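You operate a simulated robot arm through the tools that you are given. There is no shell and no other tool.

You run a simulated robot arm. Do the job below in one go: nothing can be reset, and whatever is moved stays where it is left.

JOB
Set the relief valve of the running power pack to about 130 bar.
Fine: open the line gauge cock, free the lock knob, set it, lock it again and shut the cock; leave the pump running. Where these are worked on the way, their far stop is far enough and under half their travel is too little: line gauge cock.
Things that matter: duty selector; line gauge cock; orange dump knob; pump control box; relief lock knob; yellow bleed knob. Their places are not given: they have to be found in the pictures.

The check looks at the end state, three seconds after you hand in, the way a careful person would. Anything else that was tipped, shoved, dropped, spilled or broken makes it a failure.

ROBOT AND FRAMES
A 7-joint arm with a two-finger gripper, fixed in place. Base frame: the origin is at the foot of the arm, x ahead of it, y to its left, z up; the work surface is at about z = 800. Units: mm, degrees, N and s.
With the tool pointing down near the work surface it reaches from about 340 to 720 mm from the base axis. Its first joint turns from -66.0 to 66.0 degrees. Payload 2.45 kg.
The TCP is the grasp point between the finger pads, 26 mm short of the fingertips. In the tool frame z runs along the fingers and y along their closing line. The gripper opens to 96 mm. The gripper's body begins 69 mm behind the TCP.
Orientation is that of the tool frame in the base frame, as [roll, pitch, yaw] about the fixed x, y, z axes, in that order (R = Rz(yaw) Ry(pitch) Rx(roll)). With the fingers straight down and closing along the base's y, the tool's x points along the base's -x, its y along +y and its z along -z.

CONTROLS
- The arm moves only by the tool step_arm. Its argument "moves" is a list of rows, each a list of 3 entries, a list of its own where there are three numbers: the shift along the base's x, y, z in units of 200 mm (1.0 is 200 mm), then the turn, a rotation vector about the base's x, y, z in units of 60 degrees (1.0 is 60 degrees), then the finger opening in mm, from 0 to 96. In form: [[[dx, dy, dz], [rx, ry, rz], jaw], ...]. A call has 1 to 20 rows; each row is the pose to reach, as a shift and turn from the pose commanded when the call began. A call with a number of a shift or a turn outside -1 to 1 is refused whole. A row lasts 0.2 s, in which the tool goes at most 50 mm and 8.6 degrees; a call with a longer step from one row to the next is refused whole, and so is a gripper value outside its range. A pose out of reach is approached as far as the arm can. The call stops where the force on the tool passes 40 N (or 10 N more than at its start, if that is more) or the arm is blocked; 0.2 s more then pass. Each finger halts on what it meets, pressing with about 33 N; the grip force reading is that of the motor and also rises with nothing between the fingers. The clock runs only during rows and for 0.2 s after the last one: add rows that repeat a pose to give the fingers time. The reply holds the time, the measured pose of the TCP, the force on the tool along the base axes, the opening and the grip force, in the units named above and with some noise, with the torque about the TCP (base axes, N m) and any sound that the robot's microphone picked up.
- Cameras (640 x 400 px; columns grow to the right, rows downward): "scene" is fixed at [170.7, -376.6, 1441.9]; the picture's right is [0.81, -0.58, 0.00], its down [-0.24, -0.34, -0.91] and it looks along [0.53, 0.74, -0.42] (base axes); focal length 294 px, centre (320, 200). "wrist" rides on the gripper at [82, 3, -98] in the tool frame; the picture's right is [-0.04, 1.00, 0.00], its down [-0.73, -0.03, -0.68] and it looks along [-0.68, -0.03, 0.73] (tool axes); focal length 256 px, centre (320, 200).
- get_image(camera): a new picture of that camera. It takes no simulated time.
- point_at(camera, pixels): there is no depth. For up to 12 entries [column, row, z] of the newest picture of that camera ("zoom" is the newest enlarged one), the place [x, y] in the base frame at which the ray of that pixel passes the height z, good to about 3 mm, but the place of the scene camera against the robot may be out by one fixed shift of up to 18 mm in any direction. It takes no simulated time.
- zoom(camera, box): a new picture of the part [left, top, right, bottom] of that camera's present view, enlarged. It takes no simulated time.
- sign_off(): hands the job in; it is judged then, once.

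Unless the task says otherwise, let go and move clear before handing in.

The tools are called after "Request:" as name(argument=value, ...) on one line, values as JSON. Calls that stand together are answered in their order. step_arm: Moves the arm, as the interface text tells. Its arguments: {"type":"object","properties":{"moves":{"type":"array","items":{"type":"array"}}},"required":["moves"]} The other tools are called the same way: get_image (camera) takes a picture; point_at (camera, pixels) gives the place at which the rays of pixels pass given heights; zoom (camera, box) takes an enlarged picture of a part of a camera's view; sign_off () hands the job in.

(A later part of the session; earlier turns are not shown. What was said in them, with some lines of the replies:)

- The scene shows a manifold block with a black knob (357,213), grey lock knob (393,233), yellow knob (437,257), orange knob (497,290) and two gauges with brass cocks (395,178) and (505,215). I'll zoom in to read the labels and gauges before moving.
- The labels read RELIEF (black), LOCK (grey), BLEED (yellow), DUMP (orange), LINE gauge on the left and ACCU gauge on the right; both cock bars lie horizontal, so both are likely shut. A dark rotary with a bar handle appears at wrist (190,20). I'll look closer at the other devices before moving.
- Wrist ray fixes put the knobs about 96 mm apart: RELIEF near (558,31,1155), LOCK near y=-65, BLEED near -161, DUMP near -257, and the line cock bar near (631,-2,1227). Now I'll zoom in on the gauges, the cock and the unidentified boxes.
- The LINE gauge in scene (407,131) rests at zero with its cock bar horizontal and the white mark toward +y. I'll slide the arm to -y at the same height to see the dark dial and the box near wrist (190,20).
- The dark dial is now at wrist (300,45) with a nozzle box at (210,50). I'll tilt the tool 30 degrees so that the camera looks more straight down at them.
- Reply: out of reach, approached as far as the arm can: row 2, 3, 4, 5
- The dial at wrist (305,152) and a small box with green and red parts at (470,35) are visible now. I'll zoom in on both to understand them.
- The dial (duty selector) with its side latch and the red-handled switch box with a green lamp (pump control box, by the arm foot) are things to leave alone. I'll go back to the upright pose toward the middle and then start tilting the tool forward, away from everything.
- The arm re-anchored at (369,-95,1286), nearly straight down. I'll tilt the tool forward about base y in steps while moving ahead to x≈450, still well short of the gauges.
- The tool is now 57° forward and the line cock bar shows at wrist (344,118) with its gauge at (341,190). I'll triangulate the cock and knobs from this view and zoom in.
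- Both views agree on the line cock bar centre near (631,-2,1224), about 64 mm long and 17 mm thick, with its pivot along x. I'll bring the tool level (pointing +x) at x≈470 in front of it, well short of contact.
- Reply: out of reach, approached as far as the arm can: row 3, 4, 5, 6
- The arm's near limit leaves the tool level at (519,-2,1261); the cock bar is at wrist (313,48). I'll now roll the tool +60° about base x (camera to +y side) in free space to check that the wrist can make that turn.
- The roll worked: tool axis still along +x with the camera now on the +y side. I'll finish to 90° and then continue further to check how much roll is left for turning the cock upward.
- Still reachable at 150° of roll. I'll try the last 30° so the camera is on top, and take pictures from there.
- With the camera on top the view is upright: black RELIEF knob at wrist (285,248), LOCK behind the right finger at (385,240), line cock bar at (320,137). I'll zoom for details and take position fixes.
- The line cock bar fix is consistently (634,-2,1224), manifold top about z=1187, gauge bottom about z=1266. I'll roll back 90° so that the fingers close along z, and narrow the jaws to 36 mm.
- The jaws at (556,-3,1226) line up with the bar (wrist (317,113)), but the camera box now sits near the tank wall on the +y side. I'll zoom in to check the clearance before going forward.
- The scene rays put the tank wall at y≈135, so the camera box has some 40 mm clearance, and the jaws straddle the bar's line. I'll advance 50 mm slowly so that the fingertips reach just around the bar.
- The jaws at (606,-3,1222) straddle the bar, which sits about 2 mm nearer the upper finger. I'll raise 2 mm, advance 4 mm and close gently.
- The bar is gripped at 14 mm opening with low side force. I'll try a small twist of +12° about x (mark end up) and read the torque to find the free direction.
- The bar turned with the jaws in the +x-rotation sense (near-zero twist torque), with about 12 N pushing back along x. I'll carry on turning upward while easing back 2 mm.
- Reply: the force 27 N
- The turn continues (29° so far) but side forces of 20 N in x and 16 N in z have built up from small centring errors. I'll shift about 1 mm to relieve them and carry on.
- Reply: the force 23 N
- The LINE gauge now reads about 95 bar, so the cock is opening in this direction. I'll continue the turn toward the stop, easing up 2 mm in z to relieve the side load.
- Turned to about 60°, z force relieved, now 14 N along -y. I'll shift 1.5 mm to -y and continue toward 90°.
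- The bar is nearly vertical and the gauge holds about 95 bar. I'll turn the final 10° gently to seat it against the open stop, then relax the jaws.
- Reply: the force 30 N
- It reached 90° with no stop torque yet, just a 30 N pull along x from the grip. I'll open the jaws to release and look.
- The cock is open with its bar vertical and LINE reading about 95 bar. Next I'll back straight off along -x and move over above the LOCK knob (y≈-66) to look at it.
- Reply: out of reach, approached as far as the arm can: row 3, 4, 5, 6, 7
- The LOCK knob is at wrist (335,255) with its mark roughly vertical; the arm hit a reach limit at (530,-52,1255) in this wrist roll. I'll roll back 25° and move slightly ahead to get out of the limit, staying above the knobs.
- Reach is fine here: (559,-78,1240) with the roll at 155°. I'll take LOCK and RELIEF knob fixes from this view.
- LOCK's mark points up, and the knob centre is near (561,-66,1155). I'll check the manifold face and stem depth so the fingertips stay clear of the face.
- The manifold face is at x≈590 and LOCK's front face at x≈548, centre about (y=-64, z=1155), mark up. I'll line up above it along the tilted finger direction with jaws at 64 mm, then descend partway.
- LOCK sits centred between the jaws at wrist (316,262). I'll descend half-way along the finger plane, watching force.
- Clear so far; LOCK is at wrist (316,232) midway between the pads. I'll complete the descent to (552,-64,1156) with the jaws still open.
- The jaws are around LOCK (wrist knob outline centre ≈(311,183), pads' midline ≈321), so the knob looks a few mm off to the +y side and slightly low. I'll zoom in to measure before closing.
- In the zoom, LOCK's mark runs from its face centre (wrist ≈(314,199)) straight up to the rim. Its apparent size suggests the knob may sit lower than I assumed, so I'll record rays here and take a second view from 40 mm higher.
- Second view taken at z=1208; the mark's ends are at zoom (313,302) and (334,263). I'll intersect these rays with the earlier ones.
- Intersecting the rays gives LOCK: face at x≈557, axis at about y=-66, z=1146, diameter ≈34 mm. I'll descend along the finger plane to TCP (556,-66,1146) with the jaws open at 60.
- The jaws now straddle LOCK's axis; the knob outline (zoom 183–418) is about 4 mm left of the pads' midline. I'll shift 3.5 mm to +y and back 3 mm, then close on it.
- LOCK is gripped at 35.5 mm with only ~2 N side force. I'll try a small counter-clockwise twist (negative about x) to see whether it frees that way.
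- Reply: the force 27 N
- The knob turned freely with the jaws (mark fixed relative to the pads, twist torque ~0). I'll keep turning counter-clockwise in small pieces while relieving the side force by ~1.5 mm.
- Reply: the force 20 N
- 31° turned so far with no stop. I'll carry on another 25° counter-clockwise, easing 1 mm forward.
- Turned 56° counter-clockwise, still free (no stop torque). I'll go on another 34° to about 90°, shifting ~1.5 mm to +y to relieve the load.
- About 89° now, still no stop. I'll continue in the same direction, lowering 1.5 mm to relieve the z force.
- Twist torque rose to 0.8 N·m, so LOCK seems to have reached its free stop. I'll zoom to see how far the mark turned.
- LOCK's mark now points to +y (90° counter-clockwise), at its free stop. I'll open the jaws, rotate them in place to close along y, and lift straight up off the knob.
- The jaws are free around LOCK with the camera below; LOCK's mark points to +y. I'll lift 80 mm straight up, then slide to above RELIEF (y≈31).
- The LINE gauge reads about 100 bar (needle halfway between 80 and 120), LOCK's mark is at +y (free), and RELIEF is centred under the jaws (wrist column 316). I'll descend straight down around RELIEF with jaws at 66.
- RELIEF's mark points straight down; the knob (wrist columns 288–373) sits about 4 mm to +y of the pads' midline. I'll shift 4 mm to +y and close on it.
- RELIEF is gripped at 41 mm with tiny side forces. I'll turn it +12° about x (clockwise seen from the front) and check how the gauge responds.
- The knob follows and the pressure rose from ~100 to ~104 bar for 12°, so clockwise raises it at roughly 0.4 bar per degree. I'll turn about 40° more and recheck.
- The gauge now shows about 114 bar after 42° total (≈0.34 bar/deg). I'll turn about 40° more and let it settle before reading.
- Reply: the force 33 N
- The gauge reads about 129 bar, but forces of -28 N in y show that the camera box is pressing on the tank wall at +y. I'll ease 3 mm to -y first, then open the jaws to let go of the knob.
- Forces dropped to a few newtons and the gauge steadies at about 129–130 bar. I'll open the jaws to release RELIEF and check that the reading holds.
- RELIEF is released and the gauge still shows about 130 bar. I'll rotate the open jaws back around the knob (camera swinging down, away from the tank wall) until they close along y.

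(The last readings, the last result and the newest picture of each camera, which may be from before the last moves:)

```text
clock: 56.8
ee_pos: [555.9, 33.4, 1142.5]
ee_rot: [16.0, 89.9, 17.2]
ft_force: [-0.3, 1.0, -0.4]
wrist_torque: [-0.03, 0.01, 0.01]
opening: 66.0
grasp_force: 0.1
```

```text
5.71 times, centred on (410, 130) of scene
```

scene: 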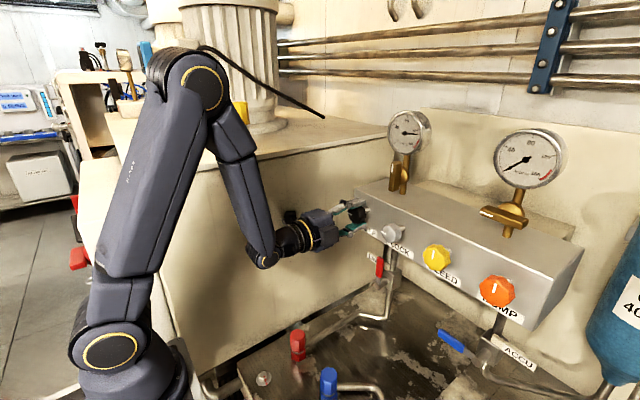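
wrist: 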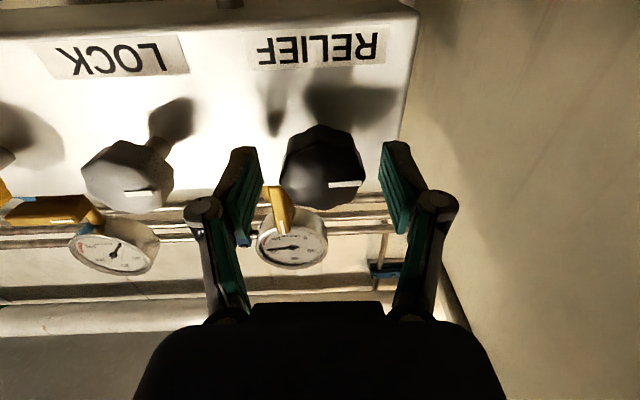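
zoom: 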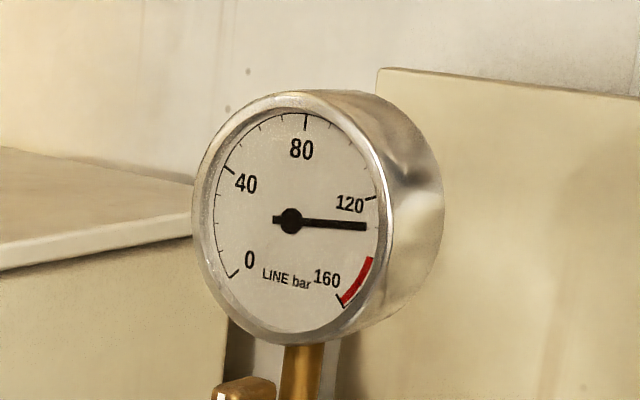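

RELIEF's mark now points to +y and the pressure holds near 130 bar. I'll lift off, slide over LOCK (y≈-64) and come down around it with the jaws open.

Request:
step_arm(moves=[[[0, 0, 0.1], [0, 0, 0], 66], [[0, 0, 0.2], [0, 0, 0], 66], [[0, 0, 0.3], [0, 0, 0], 66], [[0, 0, 0.42], [0, 0, 0], 66], [[0, -0.12, 0.42], [0, 0, 0], 62], [[0, -0.24, 0.42], [0, 0, 0], 60], [[0, -0.36, 0.42], [0, 0, 0], 60], [[0, -0.485, 0.42], [0, 0, 0], 60], [[0, -0.485, 0.42], [0, 0, 0], 60], [[0, -0.485, 0.3], [0, 0, 0], 60]])

Request:
get_image(camera="wrist")

```text
clock: 59.0
ee_pos: [554.8, -63.7, 1206.0]
ee_rot: [48.5, 89.8, 49.7]
ft_force: [0.5, 0.0, -0.3]
wrist_torque: [0.02, -0.02, 0.03]
opening: 60.2
grasp_force: 0.0
```

```text
taken
```

wrist: 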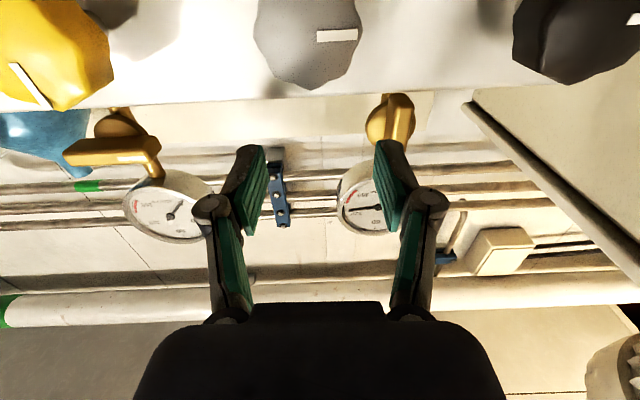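

LOCK appears slightly to -y of the jaw centre (columns 253–362). I'll shift 1.5 mm to -y and descend around it.

Request:
step_arm(moves=[[[0.005, -0.007, -0.1], [0, 0, 0], 60], [[0.01, -0.007, -0.2], [0, 0, 0], 60], [[0.01, -0.007, -0.308], [0, 0, 0], 60], [[0.01, -0.007, -0.308], [0, 0, 0], 60]])

Request:
zoom(camera="wrist", box=[230, 100, 410, 220])

```text
clock: 60.0
ee_pos: [555.8, -66.0, 1142.0]
ee_rot: [57.1, 89.8, 58.2]
ft_force: [0.7, -1.2, 0.5]
wrist_torque: [-0.05, -0.02, -0.01]
opening: 60.2
grasp_force: 0.0
```

```text
3.33 times, centred on (320, 160) of wrist
```

zoom: 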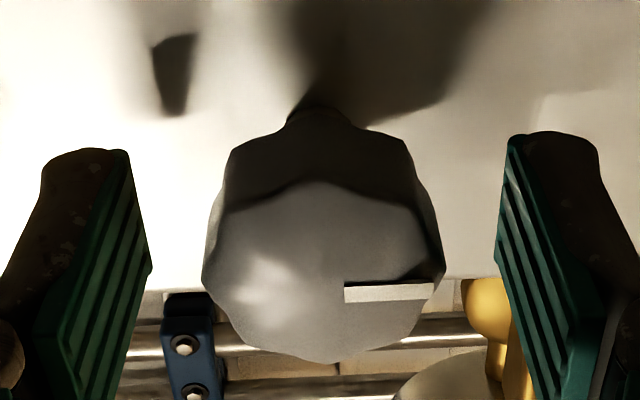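

LOCK is centred between the pads (202–445 vs 150–497). I'll raise 1.5 mm and close on it.

Request:
step_arm(moves=[[[0, 0, 0.007], [0, 0, 0], 50], [[0, 0, 0.007], [0, 0, 0], 40], [[0, 0, 0.007], [0, 0, 0], 30], [[0, 0, 0.007], [0, 0, 0], 30], [[0, 0, 0.007], [0, 0, 0], 30]])

Request:
step_arm(moves=[[[0, 0, 0], [0.06, 0, 0], 30], [[0, 0, 0], [0.14, 0, 0], 30], [[0, 0, 0], [0.22, 0, 0], 30], [[0, 0, 0], [0.3, 0, 0], 30]])

Request:
zoom(camera="wrist", box=[230, 100, 410, 220])

```text
clock: 61.2
ee_pos: [555.8, -64.7, 1142.0]
ee_rot: [62.7, 89.7, 63.9]
ft_force: [-0.4, 2.9, -0.4]
wrist_torque: [-0.01, 0.06, -0.37]
opening: 35.3
grasp_force: 44.7
```

```text
clock: 62.2
ee_pos: [556.0, -65.9, 1142.5]
ee_rot: [88.6, 71.7, 89.7]
ft_force: [-19.8, 0.5, 3.2]
wrist_torque: [-0.01, 0.74, 0.01]
opening: 35.1
grasp_force: 45.3
```

```text
3.33 times, centred on (320, 160) of wrist
```

zoom: 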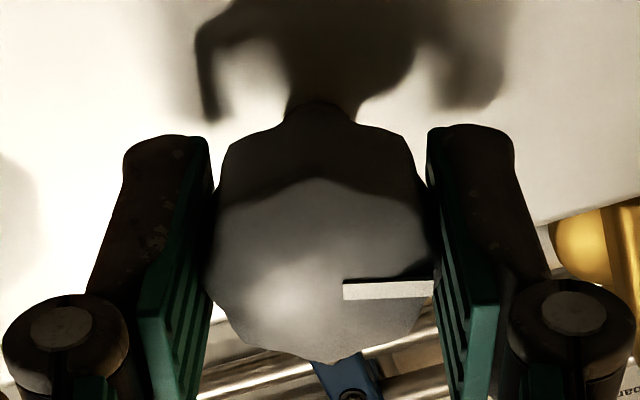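

LOCK follows the jaws clockwise (18° so far). I'll ease back 1 mm in x and turn on another 45°.

Request:
step_arm(moves=[[[-0.004, 0, 0], [0, 0, 0], 30], [[-0.006, 0, 0.001], [0.1, 0, 0], 30], [[-0.006, 0, 0.002], [0.2, 0, 0], 30], [[-0.006, 0, 0.002], [0.3, 0, 0], 30], [[-0.006, 0, 0.002], [0.4, 0, 0], 30]])

Request:
step_arm(moves=[[[0, 0, 0], [0.1, 0, 0], 30], [[0, 0, 0], [0.2, 0, 0], 30], [[0, 0, 0], [0.3, 0, 0], 30], [[0, 0, 0], [0.4, 0, 0], 30]])

```text
clock: 63.4
ee_pos: [557.5, -65.1, 1141.9]
ee_rot: [88.7, 47.6, 89.7]
ft_force: [2.1, -14.0, -3.2]
wrist_torque: [-0.02, 0.81, -0.23]
opening: 35.2
grasp_force: 45.0
```

```text
clock: 64.4
ee_pos: [557.7, -67.5, 1141.7]
ee_rot: [88.9, 23.7, 89.8]
ft_force: [3.9, -15.1, -6.3]
wrist_torque: [-0.03, 0.31, -0.39]
opening: 35.2
grasp_force: 45.6
```

About 66° back now, no stop yet. I'll continue another 30° with 1 mm of relief in -y and watch for the stop torque.

Request:
step_arm(moves=[[[0, -0.004, -0.002], [0.0, 0, 0], 30], [[0, -0.004, -0.002], [0.1, 0, 0], 30], [[0, -0.004, -0.002], [0.2, 0, 0], 30], [[0, -0.004, -0.002], [0.3, 0, 0], 30], [[0, -0.004, -0.002], [0.4, 0, 0], 30]])

Request:
zoom(camera="wrist", box=[230, 100, 410, 220])

Request:
zoom(camera="scene", box=[340, 180, 440, 280])

```text
clock: 65.6
ee_pos: [556.6, -65.4, 1141.9]
ee_rot: [89.0, -0.2, 89.9]
ft_force: [0.7, -13.7, -16.2]
wrist_torque: [-0.07, 0.3, -0.12]
opening: 35.1
grasp_force: 45.5
```

```text
3.33 times, centred on (320, 160) of wrist
```

zoom: 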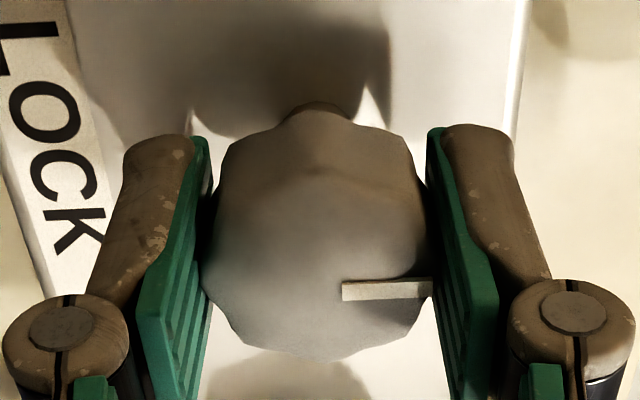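

```text
4.00 times, centred on (390, 230) of scene
```

zoom: 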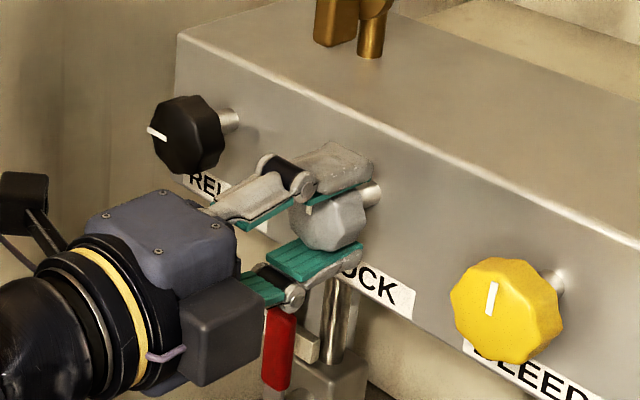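

LOCK's mark is back to pointing up (90°). I'll push a few degrees more clockwise to be sure it is seated on its locked stop.

Request:
step_arm(moves=[[[0, -0.003, -0.004], [0.0, 0, 0], 30], [[0, -0.004, -0.006], [0.06, 0, 0], 30], [[0, -0.004, -0.006], [0.12, 0, 0], 30], [[0, -0.004, -0.006], [0.18, 0, 0], 30]])

Request:
zoom(camera="wrist", box=[230, 100, 410, 220])

```text
clock: 66.6
ee_pos: [557.6, -66.4, 1141.5]
ee_rot: [88.8, -11.0, 90.2]
ft_force: [2.3, 0.8, -11.5]
wrist_torque: [-0.18, 0.46, 0.26]
opening: 34.5
grasp_force: 45.3
```

```text
3.33 times, centred on (320, 160) of wrist
```

zoom: 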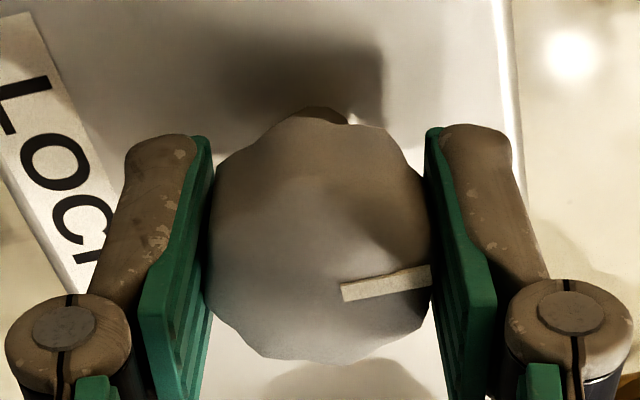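

The jaws began slipping past LOCK with its mark pointing up, so it is on its locked stop. I'll open, rotate the jaws to the earlier 155° approach roll, and lift off along the finger plane.

Request:
step_arm(moves=[[[0, 0, 0.003], [0, 0, 0], 44], [[0, 0.003, 0.006], [0, 0, 0], 60], [[0, 0.005, 0.01], [0, 0, 0], 62], [[0, 0.007, 0.012], [0.14, 0, 0], 62], [[0, 0.007, 0.012], [0.28, 0, 0], 62], [[0, 0.007, 0.012], [0.42, 0, 0], 62], [[0, 0.007, 0.012], [0.56, 0, 0], 62], [[0, 0.007, 0.012], [0.7, 0, 0], 62], [[0, 0.007, 0.012], [0.84, 0, 0], 62], [[0, 0.007, 0.012], [0.9, 0, 0], 62], [[0, 0.007, 0.012], [0.9, 0, 0], 62]])

Request:
get_image(camera="wrist")

Request:
zoom(camera="scene", box=[340, 95, 460, 275])

```text
clock: 69.0
ee_pos: [556.7, -64.6, 1143.8]
ee_rot: [88.9, -64.9, 89.7]
ft_force: [-0.7, -0.4, 0.9]
wrist_torque: [-0.01, 0.01, 0.02]
opening: 61.9
grasp_force: 0.0
```

```text
taken
```

wrist: 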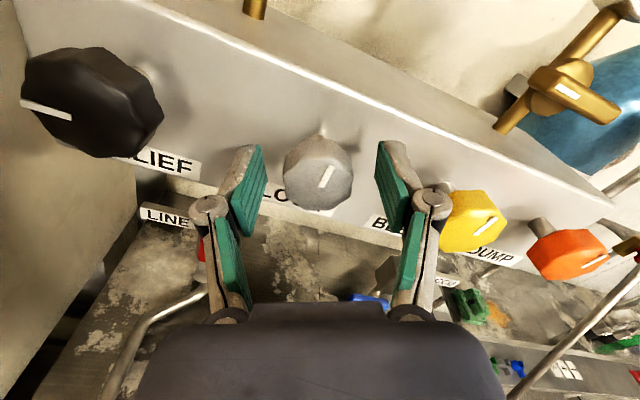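

```text
2.22 times, centred on (400, 185) of scene
```

zoom: 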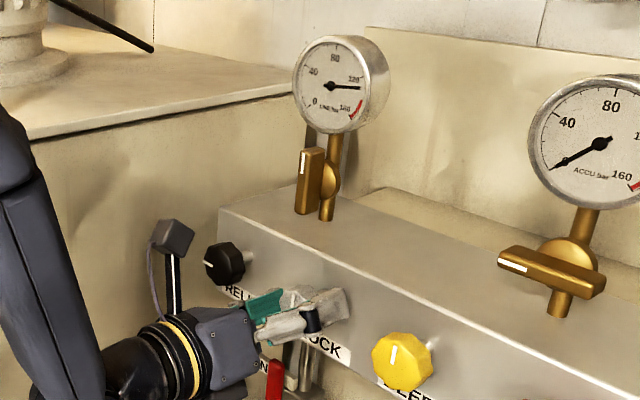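

LOCK's mark is up as at the start and LINE still shows about 130 bar. I'll lift away along the finger plane and verify the gauge once more.

Request:
step_arm(moves=[[[0, 0.042, 0.09], [0, 0, 0], 62], [[0, 0.084, 0.181], [0, 0, 0], 62], [[0, 0.126, 0.272], [0, 0, 0], 62], [[0, 0.168, 0.362], [0, 0, 0], 62], [[0, 0.24, 0.42], [0, 0, 0], 50], [[0, 0.305, 0.42], [0, 0, 0], 40], [[0, 0.305, 0.42], [0, 0, 0], 36]])

Request:
zoom(camera="scene", box=[370, 95, 450, 165])

Request:
zoom(camera="scene", box=[330, 180, 430, 280])

Request:
get_image(camera="wrist")

```text
clock: 70.6
ee_pos: [555.5, -4.8, 1228.8]
ee_rot: [88.9, -64.9, 89.8]
ft_force: [-0.8, 0.0, -0.8]
wrist_torque: [-0.01, 0.03, -0.03]
opening: 36.1
grasp_force: 0.1
```

```text
5.71 times, centred on (410, 130) of scene
```

zoom: 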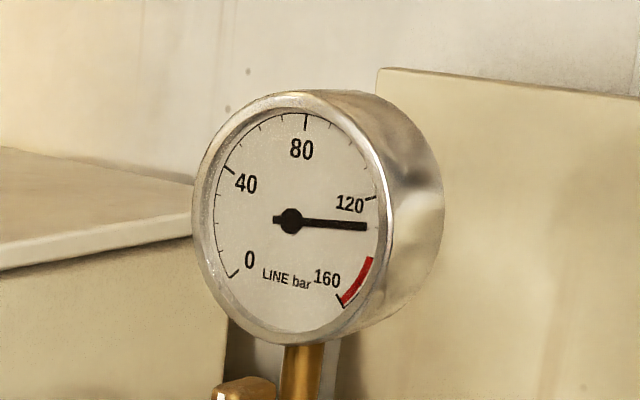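

```text
4.00 times, centred on (380, 230) of scene
```

zoom: 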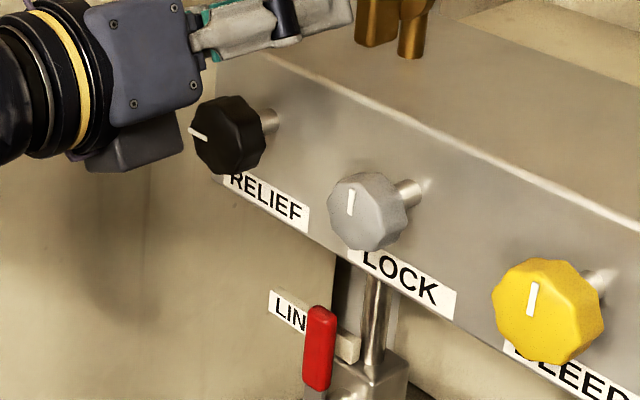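

```text
taken
```

wrist: 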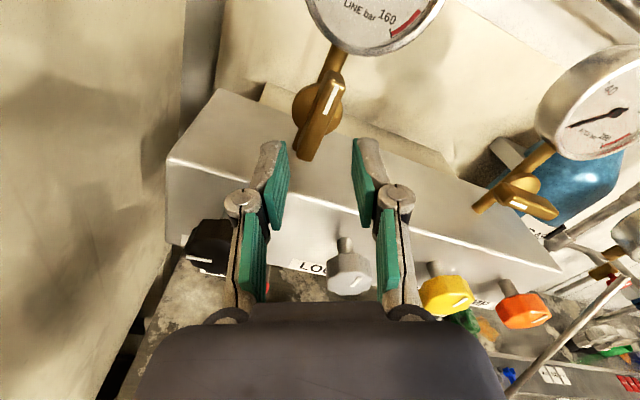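

The reading holds at about 129–130 bar with LOCK's mark up, so now the cock must be shut. I'll roll 25° more to bring the fingers either side of the vertical bar, staying at x≈556.

Request:
step_arm(moves=[[[0, 0, 0], [0.14, 0, 0], 36], [[0, 0, 0], [0.28, 0, 0], 36], [[0, 0, -0.01], [0.42, 0, 0], 36], [[0, 0, -0.012], [0.42, 0, 0], 36]])

Request:
get_image(camera="wrist")

```text
clock: 71.6
ee_pos: [558.7, -3.7, 1221.4]
ee_rot: [-71.8, -89.8, -109.6]
ft_force: [0.0, 0.9, 0.7]
wrist_torque: [0.01, 0.0, 0.01]
opening: 36.1
grasp_force: 0.0
out of reach, approached as far as the arm can: row 3, 4
```

```text
taken
```

wrist: 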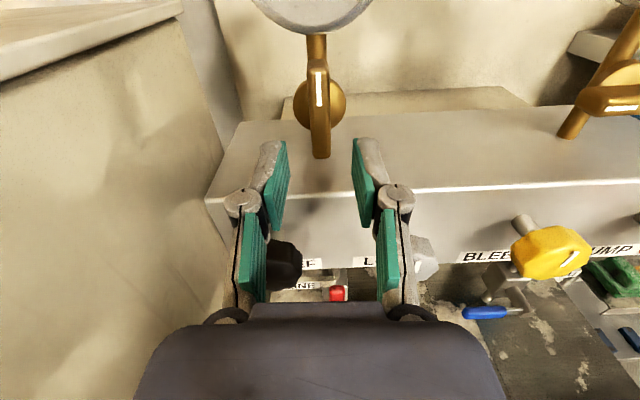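

The vertical bar (column 319) is centred between the open fingers. I'll advance ~50 mm so the fingertips straddle it.

Request:
step_arm(moves=[[[0.07, -0.003, 0.01], [0, 0, 0], 36], [[0.14, -0.003, 0.015], [0, 0, 0], 36], [[0.2, -0.003, 0.02], [0, 0, 0], 36], [[0.25, -0.003, 0.02], [0, 0, 0], 36], [[0.25, -0.003, 0.02], [0, 0, 0], 36]])

Request:
get_image(camera="wrist")

```text
clock: 72.8
ee_pos: [610.2, -2.2, 1224.8]
ee_rot: [-131.8, -89.8, -49.3]
ft_force: [-0.4, 0.1, -0.5]
wrist_torque: [-0.02, -0.01, -0.01]
opening: 36.0
grasp_force: 0.0
```

```text
taken
```

wrist: 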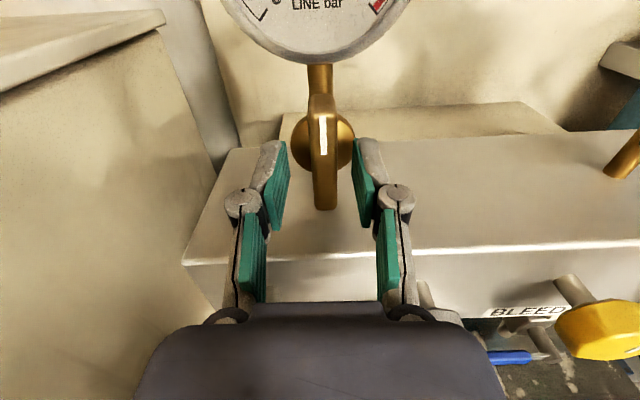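

The bar is 4 px right of the pads' midline, about 2 mm to -y. I'll shift 2 mm and close on it.

Request:
step_arm(moves=[[[0, -0.011, 0.004], [0, 0, 0], 36], [[0, -0.011, 0.004], [0, 0, 0], 26], [[0, -0.011, 0.004], [0, 0, 0], 16], [[0, -0.011, 0.004], [0, 0, 0], 10], [[0, -0.011, 0.004], [0, 0, 0], 10]])

Request:
step_arm(moves=[[[0, 0, 0], [-0.07, 0, 0], 10], [[0, 0, 0], [-0.14, 0, 0], 10], [[0, 0, 0], [-0.21, 0, 0], 10], [[0, 0, 0], [-0.28, 0, 0], 10]])

```text
clock: 74.0
ee_pos: [610.8, -4.6, 1227.0]
ee_rot: [-122.9, -89.9, -58.2]
ft_force: [0.5, -0.1, 0.0]
wrist_torque: [-0.14, 0.13, 0.07]
opening: 13.7
grasp_force: 40.1
```

```text
clock: 75.0
ee_pos: [611.2, -3.7, 1225.9]
ee_rot: [89.5, -73.1, 89.5]
ft_force: [5.0, 8.3, -3.0]
wrist_torque: [0.03, 1.17, -0.05]
opening: 13.9
grasp_force: 40.4
```

Gripped at 13.7 mm and turned back 17° with low forces. I'll continue the closing turn in stages.

Request:
step_arm(moves=[[[0, 0.002, 0], [-0.08, 0, 0], 10], [[0, 0.003, 0], [-0.16, 0, 0], 10], [[0, 0.003, 0], [-0.24, 0, 0], 10], [[0, 0.003, 0], [-0.32, 0, 0], 10], [[0, 0.003, 0], [-0.4, 0, 0], 10]])

Request:
step_arm(moves=[[[0, 0, 0], [-0.08, 0, 0], 10], [[0, 0, 0], [-0.16, 0, 0], 10], [[0, 0, 0], [-0.24, 0, 0], 10], [[0, 0, 0], [-0.3, 0, 0], 10]])

Request:
zoom(camera="scene", box=[340, 100, 450, 210])

```text
clock: 76.2
ee_pos: [611.0, -4.0, 1226.3]
ee_rot: [89.1, -49.1, 89.8]
ft_force: [20.8, 12.0, -10.5]
wrist_torque: [0.01, 0.89, -0.22]
opening: 14.0
grasp_force: 40.4
```

```text
clock: 77.2
ee_pos: [611.0, -3.6, 1224.8]
ee_rot: [89.0, -31.1, 89.9]
ft_force: [12.0, 15.6, -12.0]
wrist_torque: [0.07, 0.51, 0.01]
opening: 13.5
grasp_force: 40.2
```

```text
3.64 times, centred on (395, 155) of scene
```

zoom: 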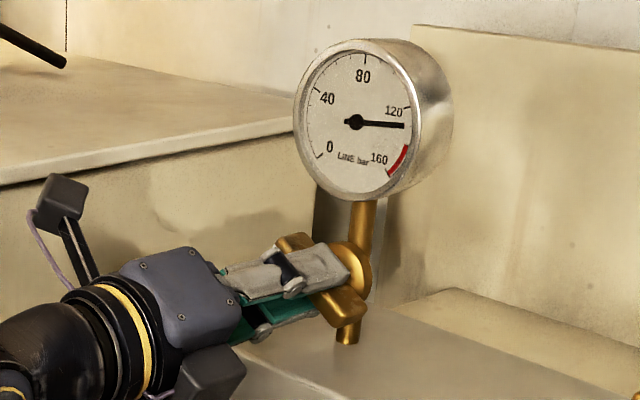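

The bar is part-way closed with the gauge still reading (cock not yet shut). I'll ease by ~1 mm and turn the remaining 31°.

Request:
step_arm(moves=[[[0.003, 0.005, -0.005], [0, 0, 0], 10], [[0.004, 0.007, -0.007], [-0.08, 0, 0], 10], [[0.004, 0.008, -0.008], [-0.16, 0, 0], 10], [[0.004, 0.009, -0.009], [-0.24, 0, 0], 10], [[0.004, 0.01, -0.01], [-0.32, 0, 0], 10]])

Request:
step_arm(moves=[[[0, 0.002, -0.002], [-0.07, 0, 0], 10], [[0, 0.003, -0.003], [-0.14, 0, 0], 10], [[0, 0.003, -0.003], [-0.2, 0, 0], 10]])

Request:
get_image(camera="wrist")

Request:
zoom(camera="scene", box=[340, 100, 450, 210])

```text
clock: 78.4
ee_pos: [610.5, -4.3, 1224.3]
ee_rot: [88.8, -12.0, 89.9]
ft_force: [-9.4, 9.6, -7.0]
wrist_torque: [0.01, 0.48, -0.71]
opening: 14.0
grasp_force: 40.3
```

```text
clock: 79.2
ee_pos: [610.7, -3.5, 1223.6]
ee_rot: [88.8, -0.1, 89.6]
ft_force: [-10.1, -5.5, -7.2]
wrist_torque: [0.0, 0.23, 0.8]
opening: 13.8
grasp_force: 39.9
```

```text
taken
```

wrist: 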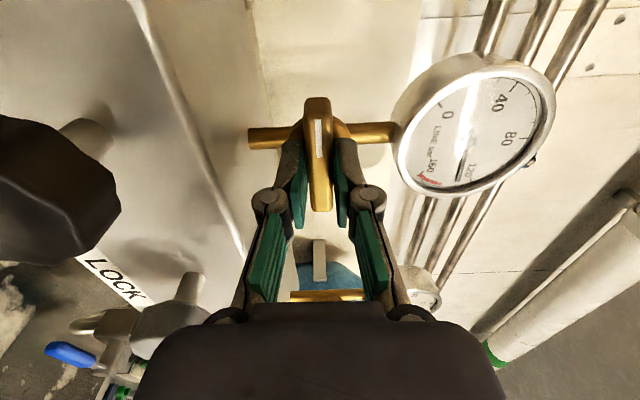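

```text
3.64 times, centred on (395, 155) of scene
```

zoom: 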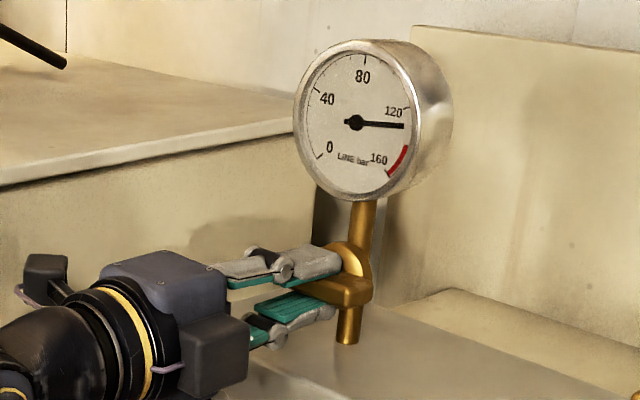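

The bar is horizontal again; the gauge still shows the trapped ~130 bar. I'll press a few degrees further to seat the closed stop and check for torque.

Request:
step_arm(moves=[[[-0.003, 0, 0], [-0.05, 0, 0], 10], [[-0.003, 0, 0], [-0.1, 0, 0], 10], [[-0.003, 0, 0], [-0.13, 0, 0], 10]])

Request:
zoom(camera="wrist", box=[230, 70, 410, 230])

Request:
zoom(camera="scene", box=[340, 100, 450, 210])

```text
clock: 80.0
ee_pos: [610.6, -3.0, 1225.4]
ee_rot: [88.7, 7.6, 89.7]
ft_force: [-21.3, -8.1, -4.3]
wrist_torque: [1.25, 0.28, -1.01]
opening: 17.1
grasp_force: 42.6
```

```text
2.50 times, centred on (320, 150) of wrist
```

zoom: 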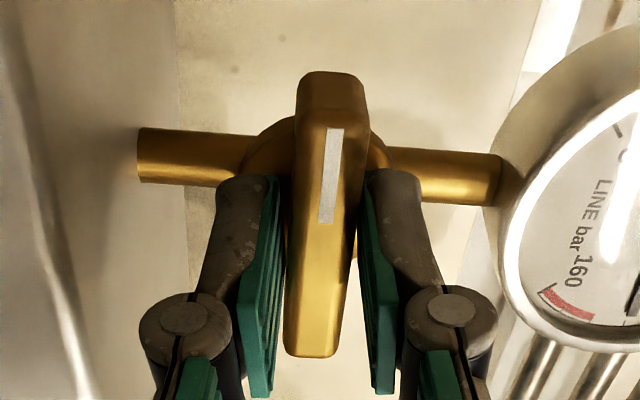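

```text
3.64 times, centred on (395, 155) of scene
```

zoom: 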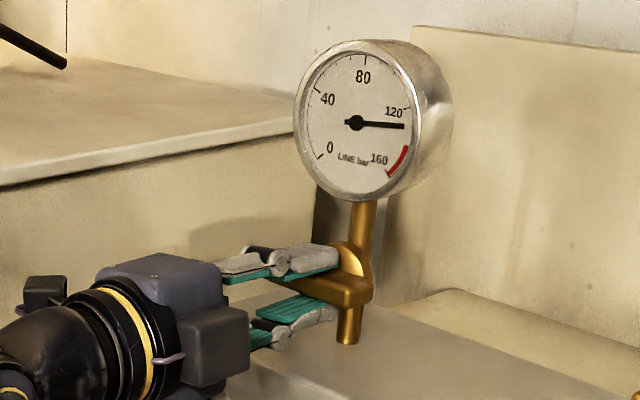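

The stop torque jumped to 1.25 N·m and the jaws spread to 17 mm, so the cock is fully shut on its stop. I'll open the jaws, level them and back straight off.

Request:
step_arm(moves=[[[0, 0, 0], [0.05, 0, 0], 20], [[0, 0, 0], [0.12, 0, 0], 30], [[0, 0, 0], [0.12, 0, 0], 36], [[0, 0, 0], [0.12, 0, 0], 36], [[-0.08, 0, 0], [0.12, 0, 0], 36], [[-0.16, 0, 0], [0.12, 0, 0], 36], [[-0.25, 0, 0], [0.12, 0, 0], 36], [[-0.25, 0, 0], [0.12, 0, 0], 36]])

Request:
get_image(camera="wrist")

Request:
zoom(camera="scene", box=[340, 95, 460, 275])

```text
clock: 81.8
ee_pos: [558.8, -3.2, 1223.7]
ee_rot: [88.8, 0.5, 89.9]
ft_force: [0.6, 0.5, 0.0]
wrist_torque: [0.02, 0.01, 0.02]
opening: 36.0
grasp_force: 0.0
```

```text
taken
```

wrist: 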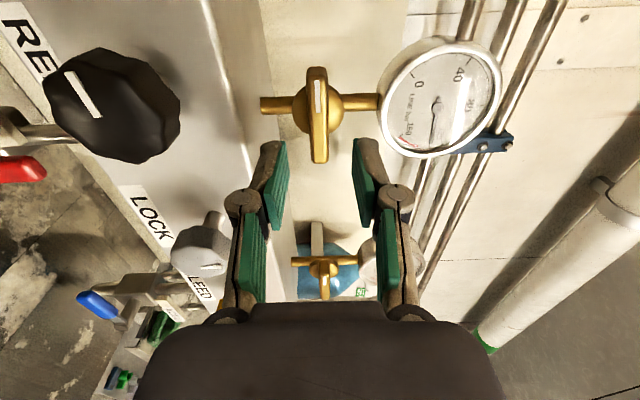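

```text
2.22 times, centred on (400, 185) of scene
```

zoom: 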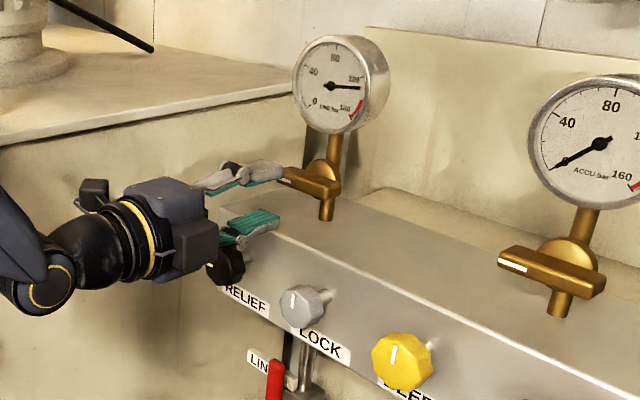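

The line cock is shut with its mark toward +y as at the start, LOCK's mark is up, and nothing else has moved. I'll retreat back and up along the path used earlier.

Request:
step_arm(moves=[[[-0.06, 0, 0.07], [0, 0, 0], 40], [[-0.12, 0, 0.14], [0, 0, 0], 50], [[-0.18, 0, 0.2], [0, 0, 0], 60], [[-0.18, 0, 0.2], [-0.14, 0, 0], 60], [[-0.18, 0, 0.2], [-0.28, 0, 0], 60], [[-0.18, 0, 0.2], [-0.42, 0, 0], 60], [[-0.18, 0, 0.2], [-0.56, 0, 0], 60], [[-0.18, 0, 0.2], [-0.7, 0, 0], 60], [[-0.18, 0, 0.2], [-0.84, 0, 0], 60], [[-0.18, 0, 0.2], [-0.98, 0, 0], 60], [[-0.18, 0, 0.2], [-0.98, 0, 0], 60]])

Request:
step_arm(moves=[[[0, 0, 0.02], [-0.14, 0, 0], 60], [[0, 0, 0.04], [-0.28, 0, 0], 60], [[0, 0, 0.06], [-0.42, 0, 0], 60], [[0, 0, 0.06], [-0.52, 0, 0], 60], [[0, 0, 0.06], [-0.52, 0, 0], 60]])

Request:
get_image(camera="scene")

```text
clock: 84.2
ee_pos: [523.8, -2.6, 1264.0]
ee_rot: [88.6, 59.4, 89.8]
ft_force: [0.4, -0.4, -0.2]
wrist_torque: [-0.01, -0.01, 0.05]
opening: 60.0
grasp_force: 0.1
```

```text
clock: 85.4
ee_pos: [523.7, -2.1, 1276.7]
ee_rot: [-82.3, 89.4, -80.9]
ft_force: [0.1, -1.2, -0.3]
wrist_torque: [0.01, -0.01, 0.01]
opening: 59.8
grasp_force: 0.0
```

```text
taken
```

scene: 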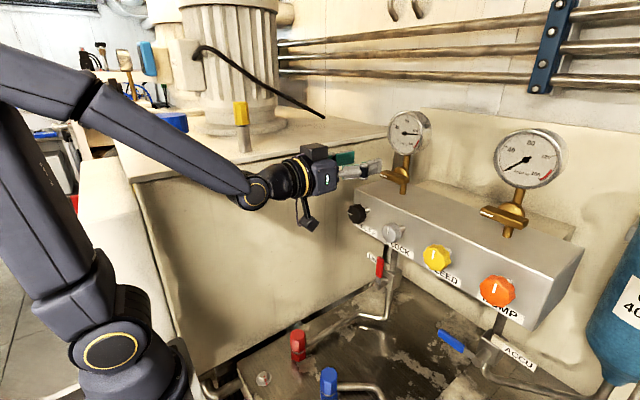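

The arm is clear of the manifold with near-zero forces. I'll tilt the tool back down and withdraw further toward the start pose.

Request:
step_arm(moves=[[[-0.07, 0, 0.03], [0, 0.13, 0], 60], [[-0.14, 0, 0.05], [0, 0.26, 0], 60], [[-0.2, 0, 0.07], [0, 0.39, 0], 60], [[-0.26, 0, 0.09], [0, 0.52, 0], 60], [[-0.32, 0, 0.12], [0, 0.65, 0], 60], [[-0.36, 0, 0.15], [0, 0.78, 0], 60], [[-0.38, 0, 0.18], [0, 0.91, 0], 60], [[-0.38, 0, 0.2], [0, 1.0, 0], 60], [[-0.38, 0, 0.2], [0, 1.0, 0], 60]])

Request:
get_image(camera="scene")

Request:
zoom(camera="scene", box=[340, 100, 460, 280])

Request:
get_image(camera="wrist")

```text
clock: 87.4
ee_pos: [447.8, -2.8, 1317.1]
ee_rot: [179.0, 30.1, -179.4]
ft_force: [-0.2, 0.1, -0.7]
wrist_torque: [0.0, 0.01, 0.0]
opening: 59.9
grasp_force: 0.1
```

```text
taken
```

scene: 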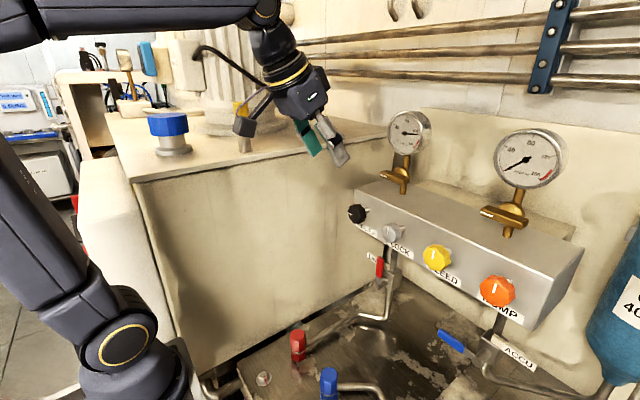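

```text
2.22 times, centred on (400, 190) of scene
```

zoom: 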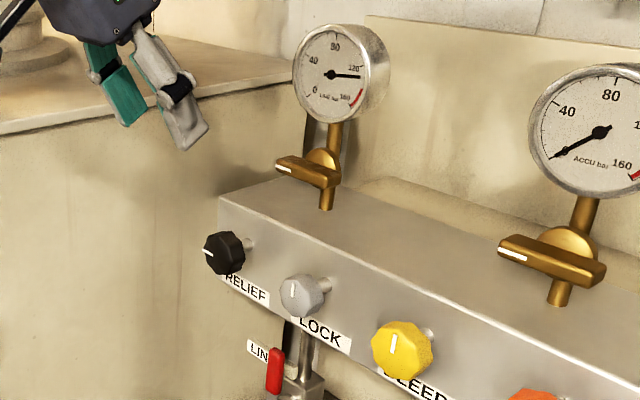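

```text
taken
```

wrist: 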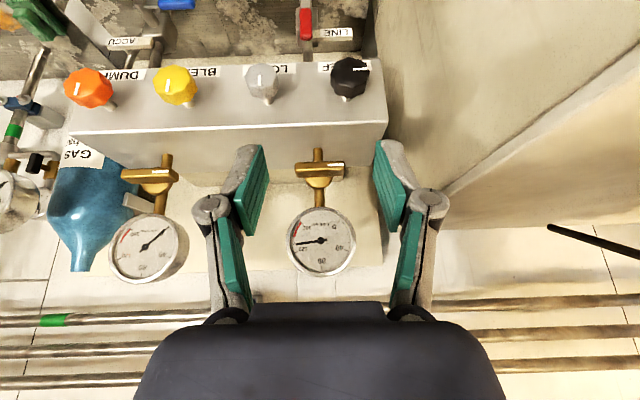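

All is clear: cock bar horizontal, LOCK mark up, gauge holding near 130. I'll take one closer look at the gauge from the wrist camera, nearly face-on, to confirm the value.

Request:
zoom(camera="wrist", box=[275, 195, 365, 285])

Request:
zoom(camera="wrist", box=[40, 40, 400, 200])

```text
4.44 times, centred on (320, 240) of wrist
```

zoom: 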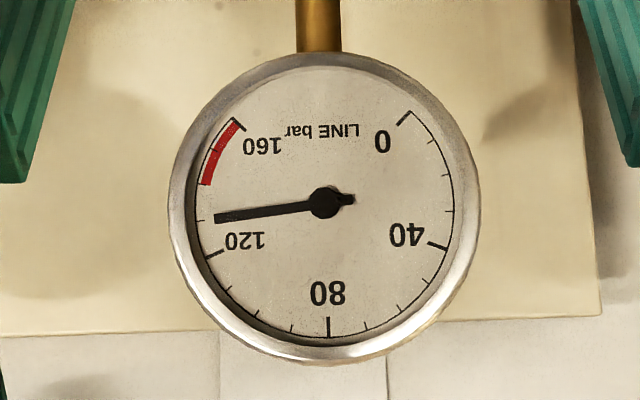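

```text
1.78 times, centred on (220, 120) of wrist
```

zoom: 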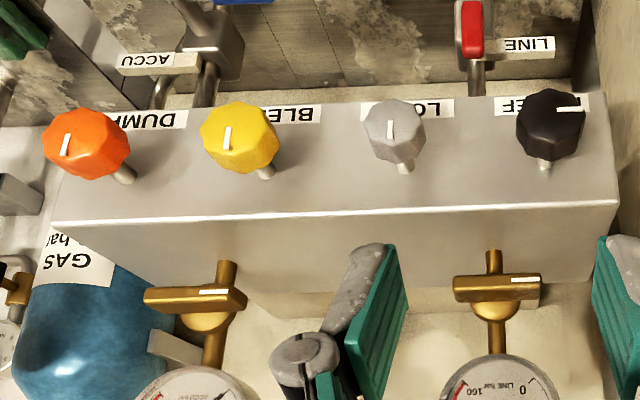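

Seen nearly face-on, the LINE needle (tip at zoom (215,219)) lies on the 130 tick. RELIEF and LOCK are set and locked, the line cock is shut, BLEED, DUMP, the selector and the pump box are untouched, and the arm is clear, so I'm handing in.

Request:
sign_off()

```text
The job is handed in.
```

The relief valve is set to about 130 bar: the line gauge needle sits on the 130 tick. I read about 129.5 bar with the lock knob already tightened and the cock still open.

- **Line gauge cock:** opened fully for the reading, then shut again to its stop. The gauge still shows about 130 bar because shutting the cock trapped that pressure. Before I opened it, the gauge read zero.
- **Relief lock knob:** freed by a 90° counter-clockwise turn, then locked again. Its mark points up, as it did at the start.
- **Relief knob:** turned clockwise about 83°, raising the line from about 100 bar.
- **Not touched:** pump control box (so the pump was left running), duty selector, bleed knob and dump knob.

While I was turning the relief knob, the camera box on the gripper pressed against the tank wall with about 30 N. The line gauge shifted by roughly a millimetre in the picture, and I backed off straight away. The gauge went back to its place, and the later pictures show nothing moved or damaged.

The arm has let go of everything and is clear of the manifold.
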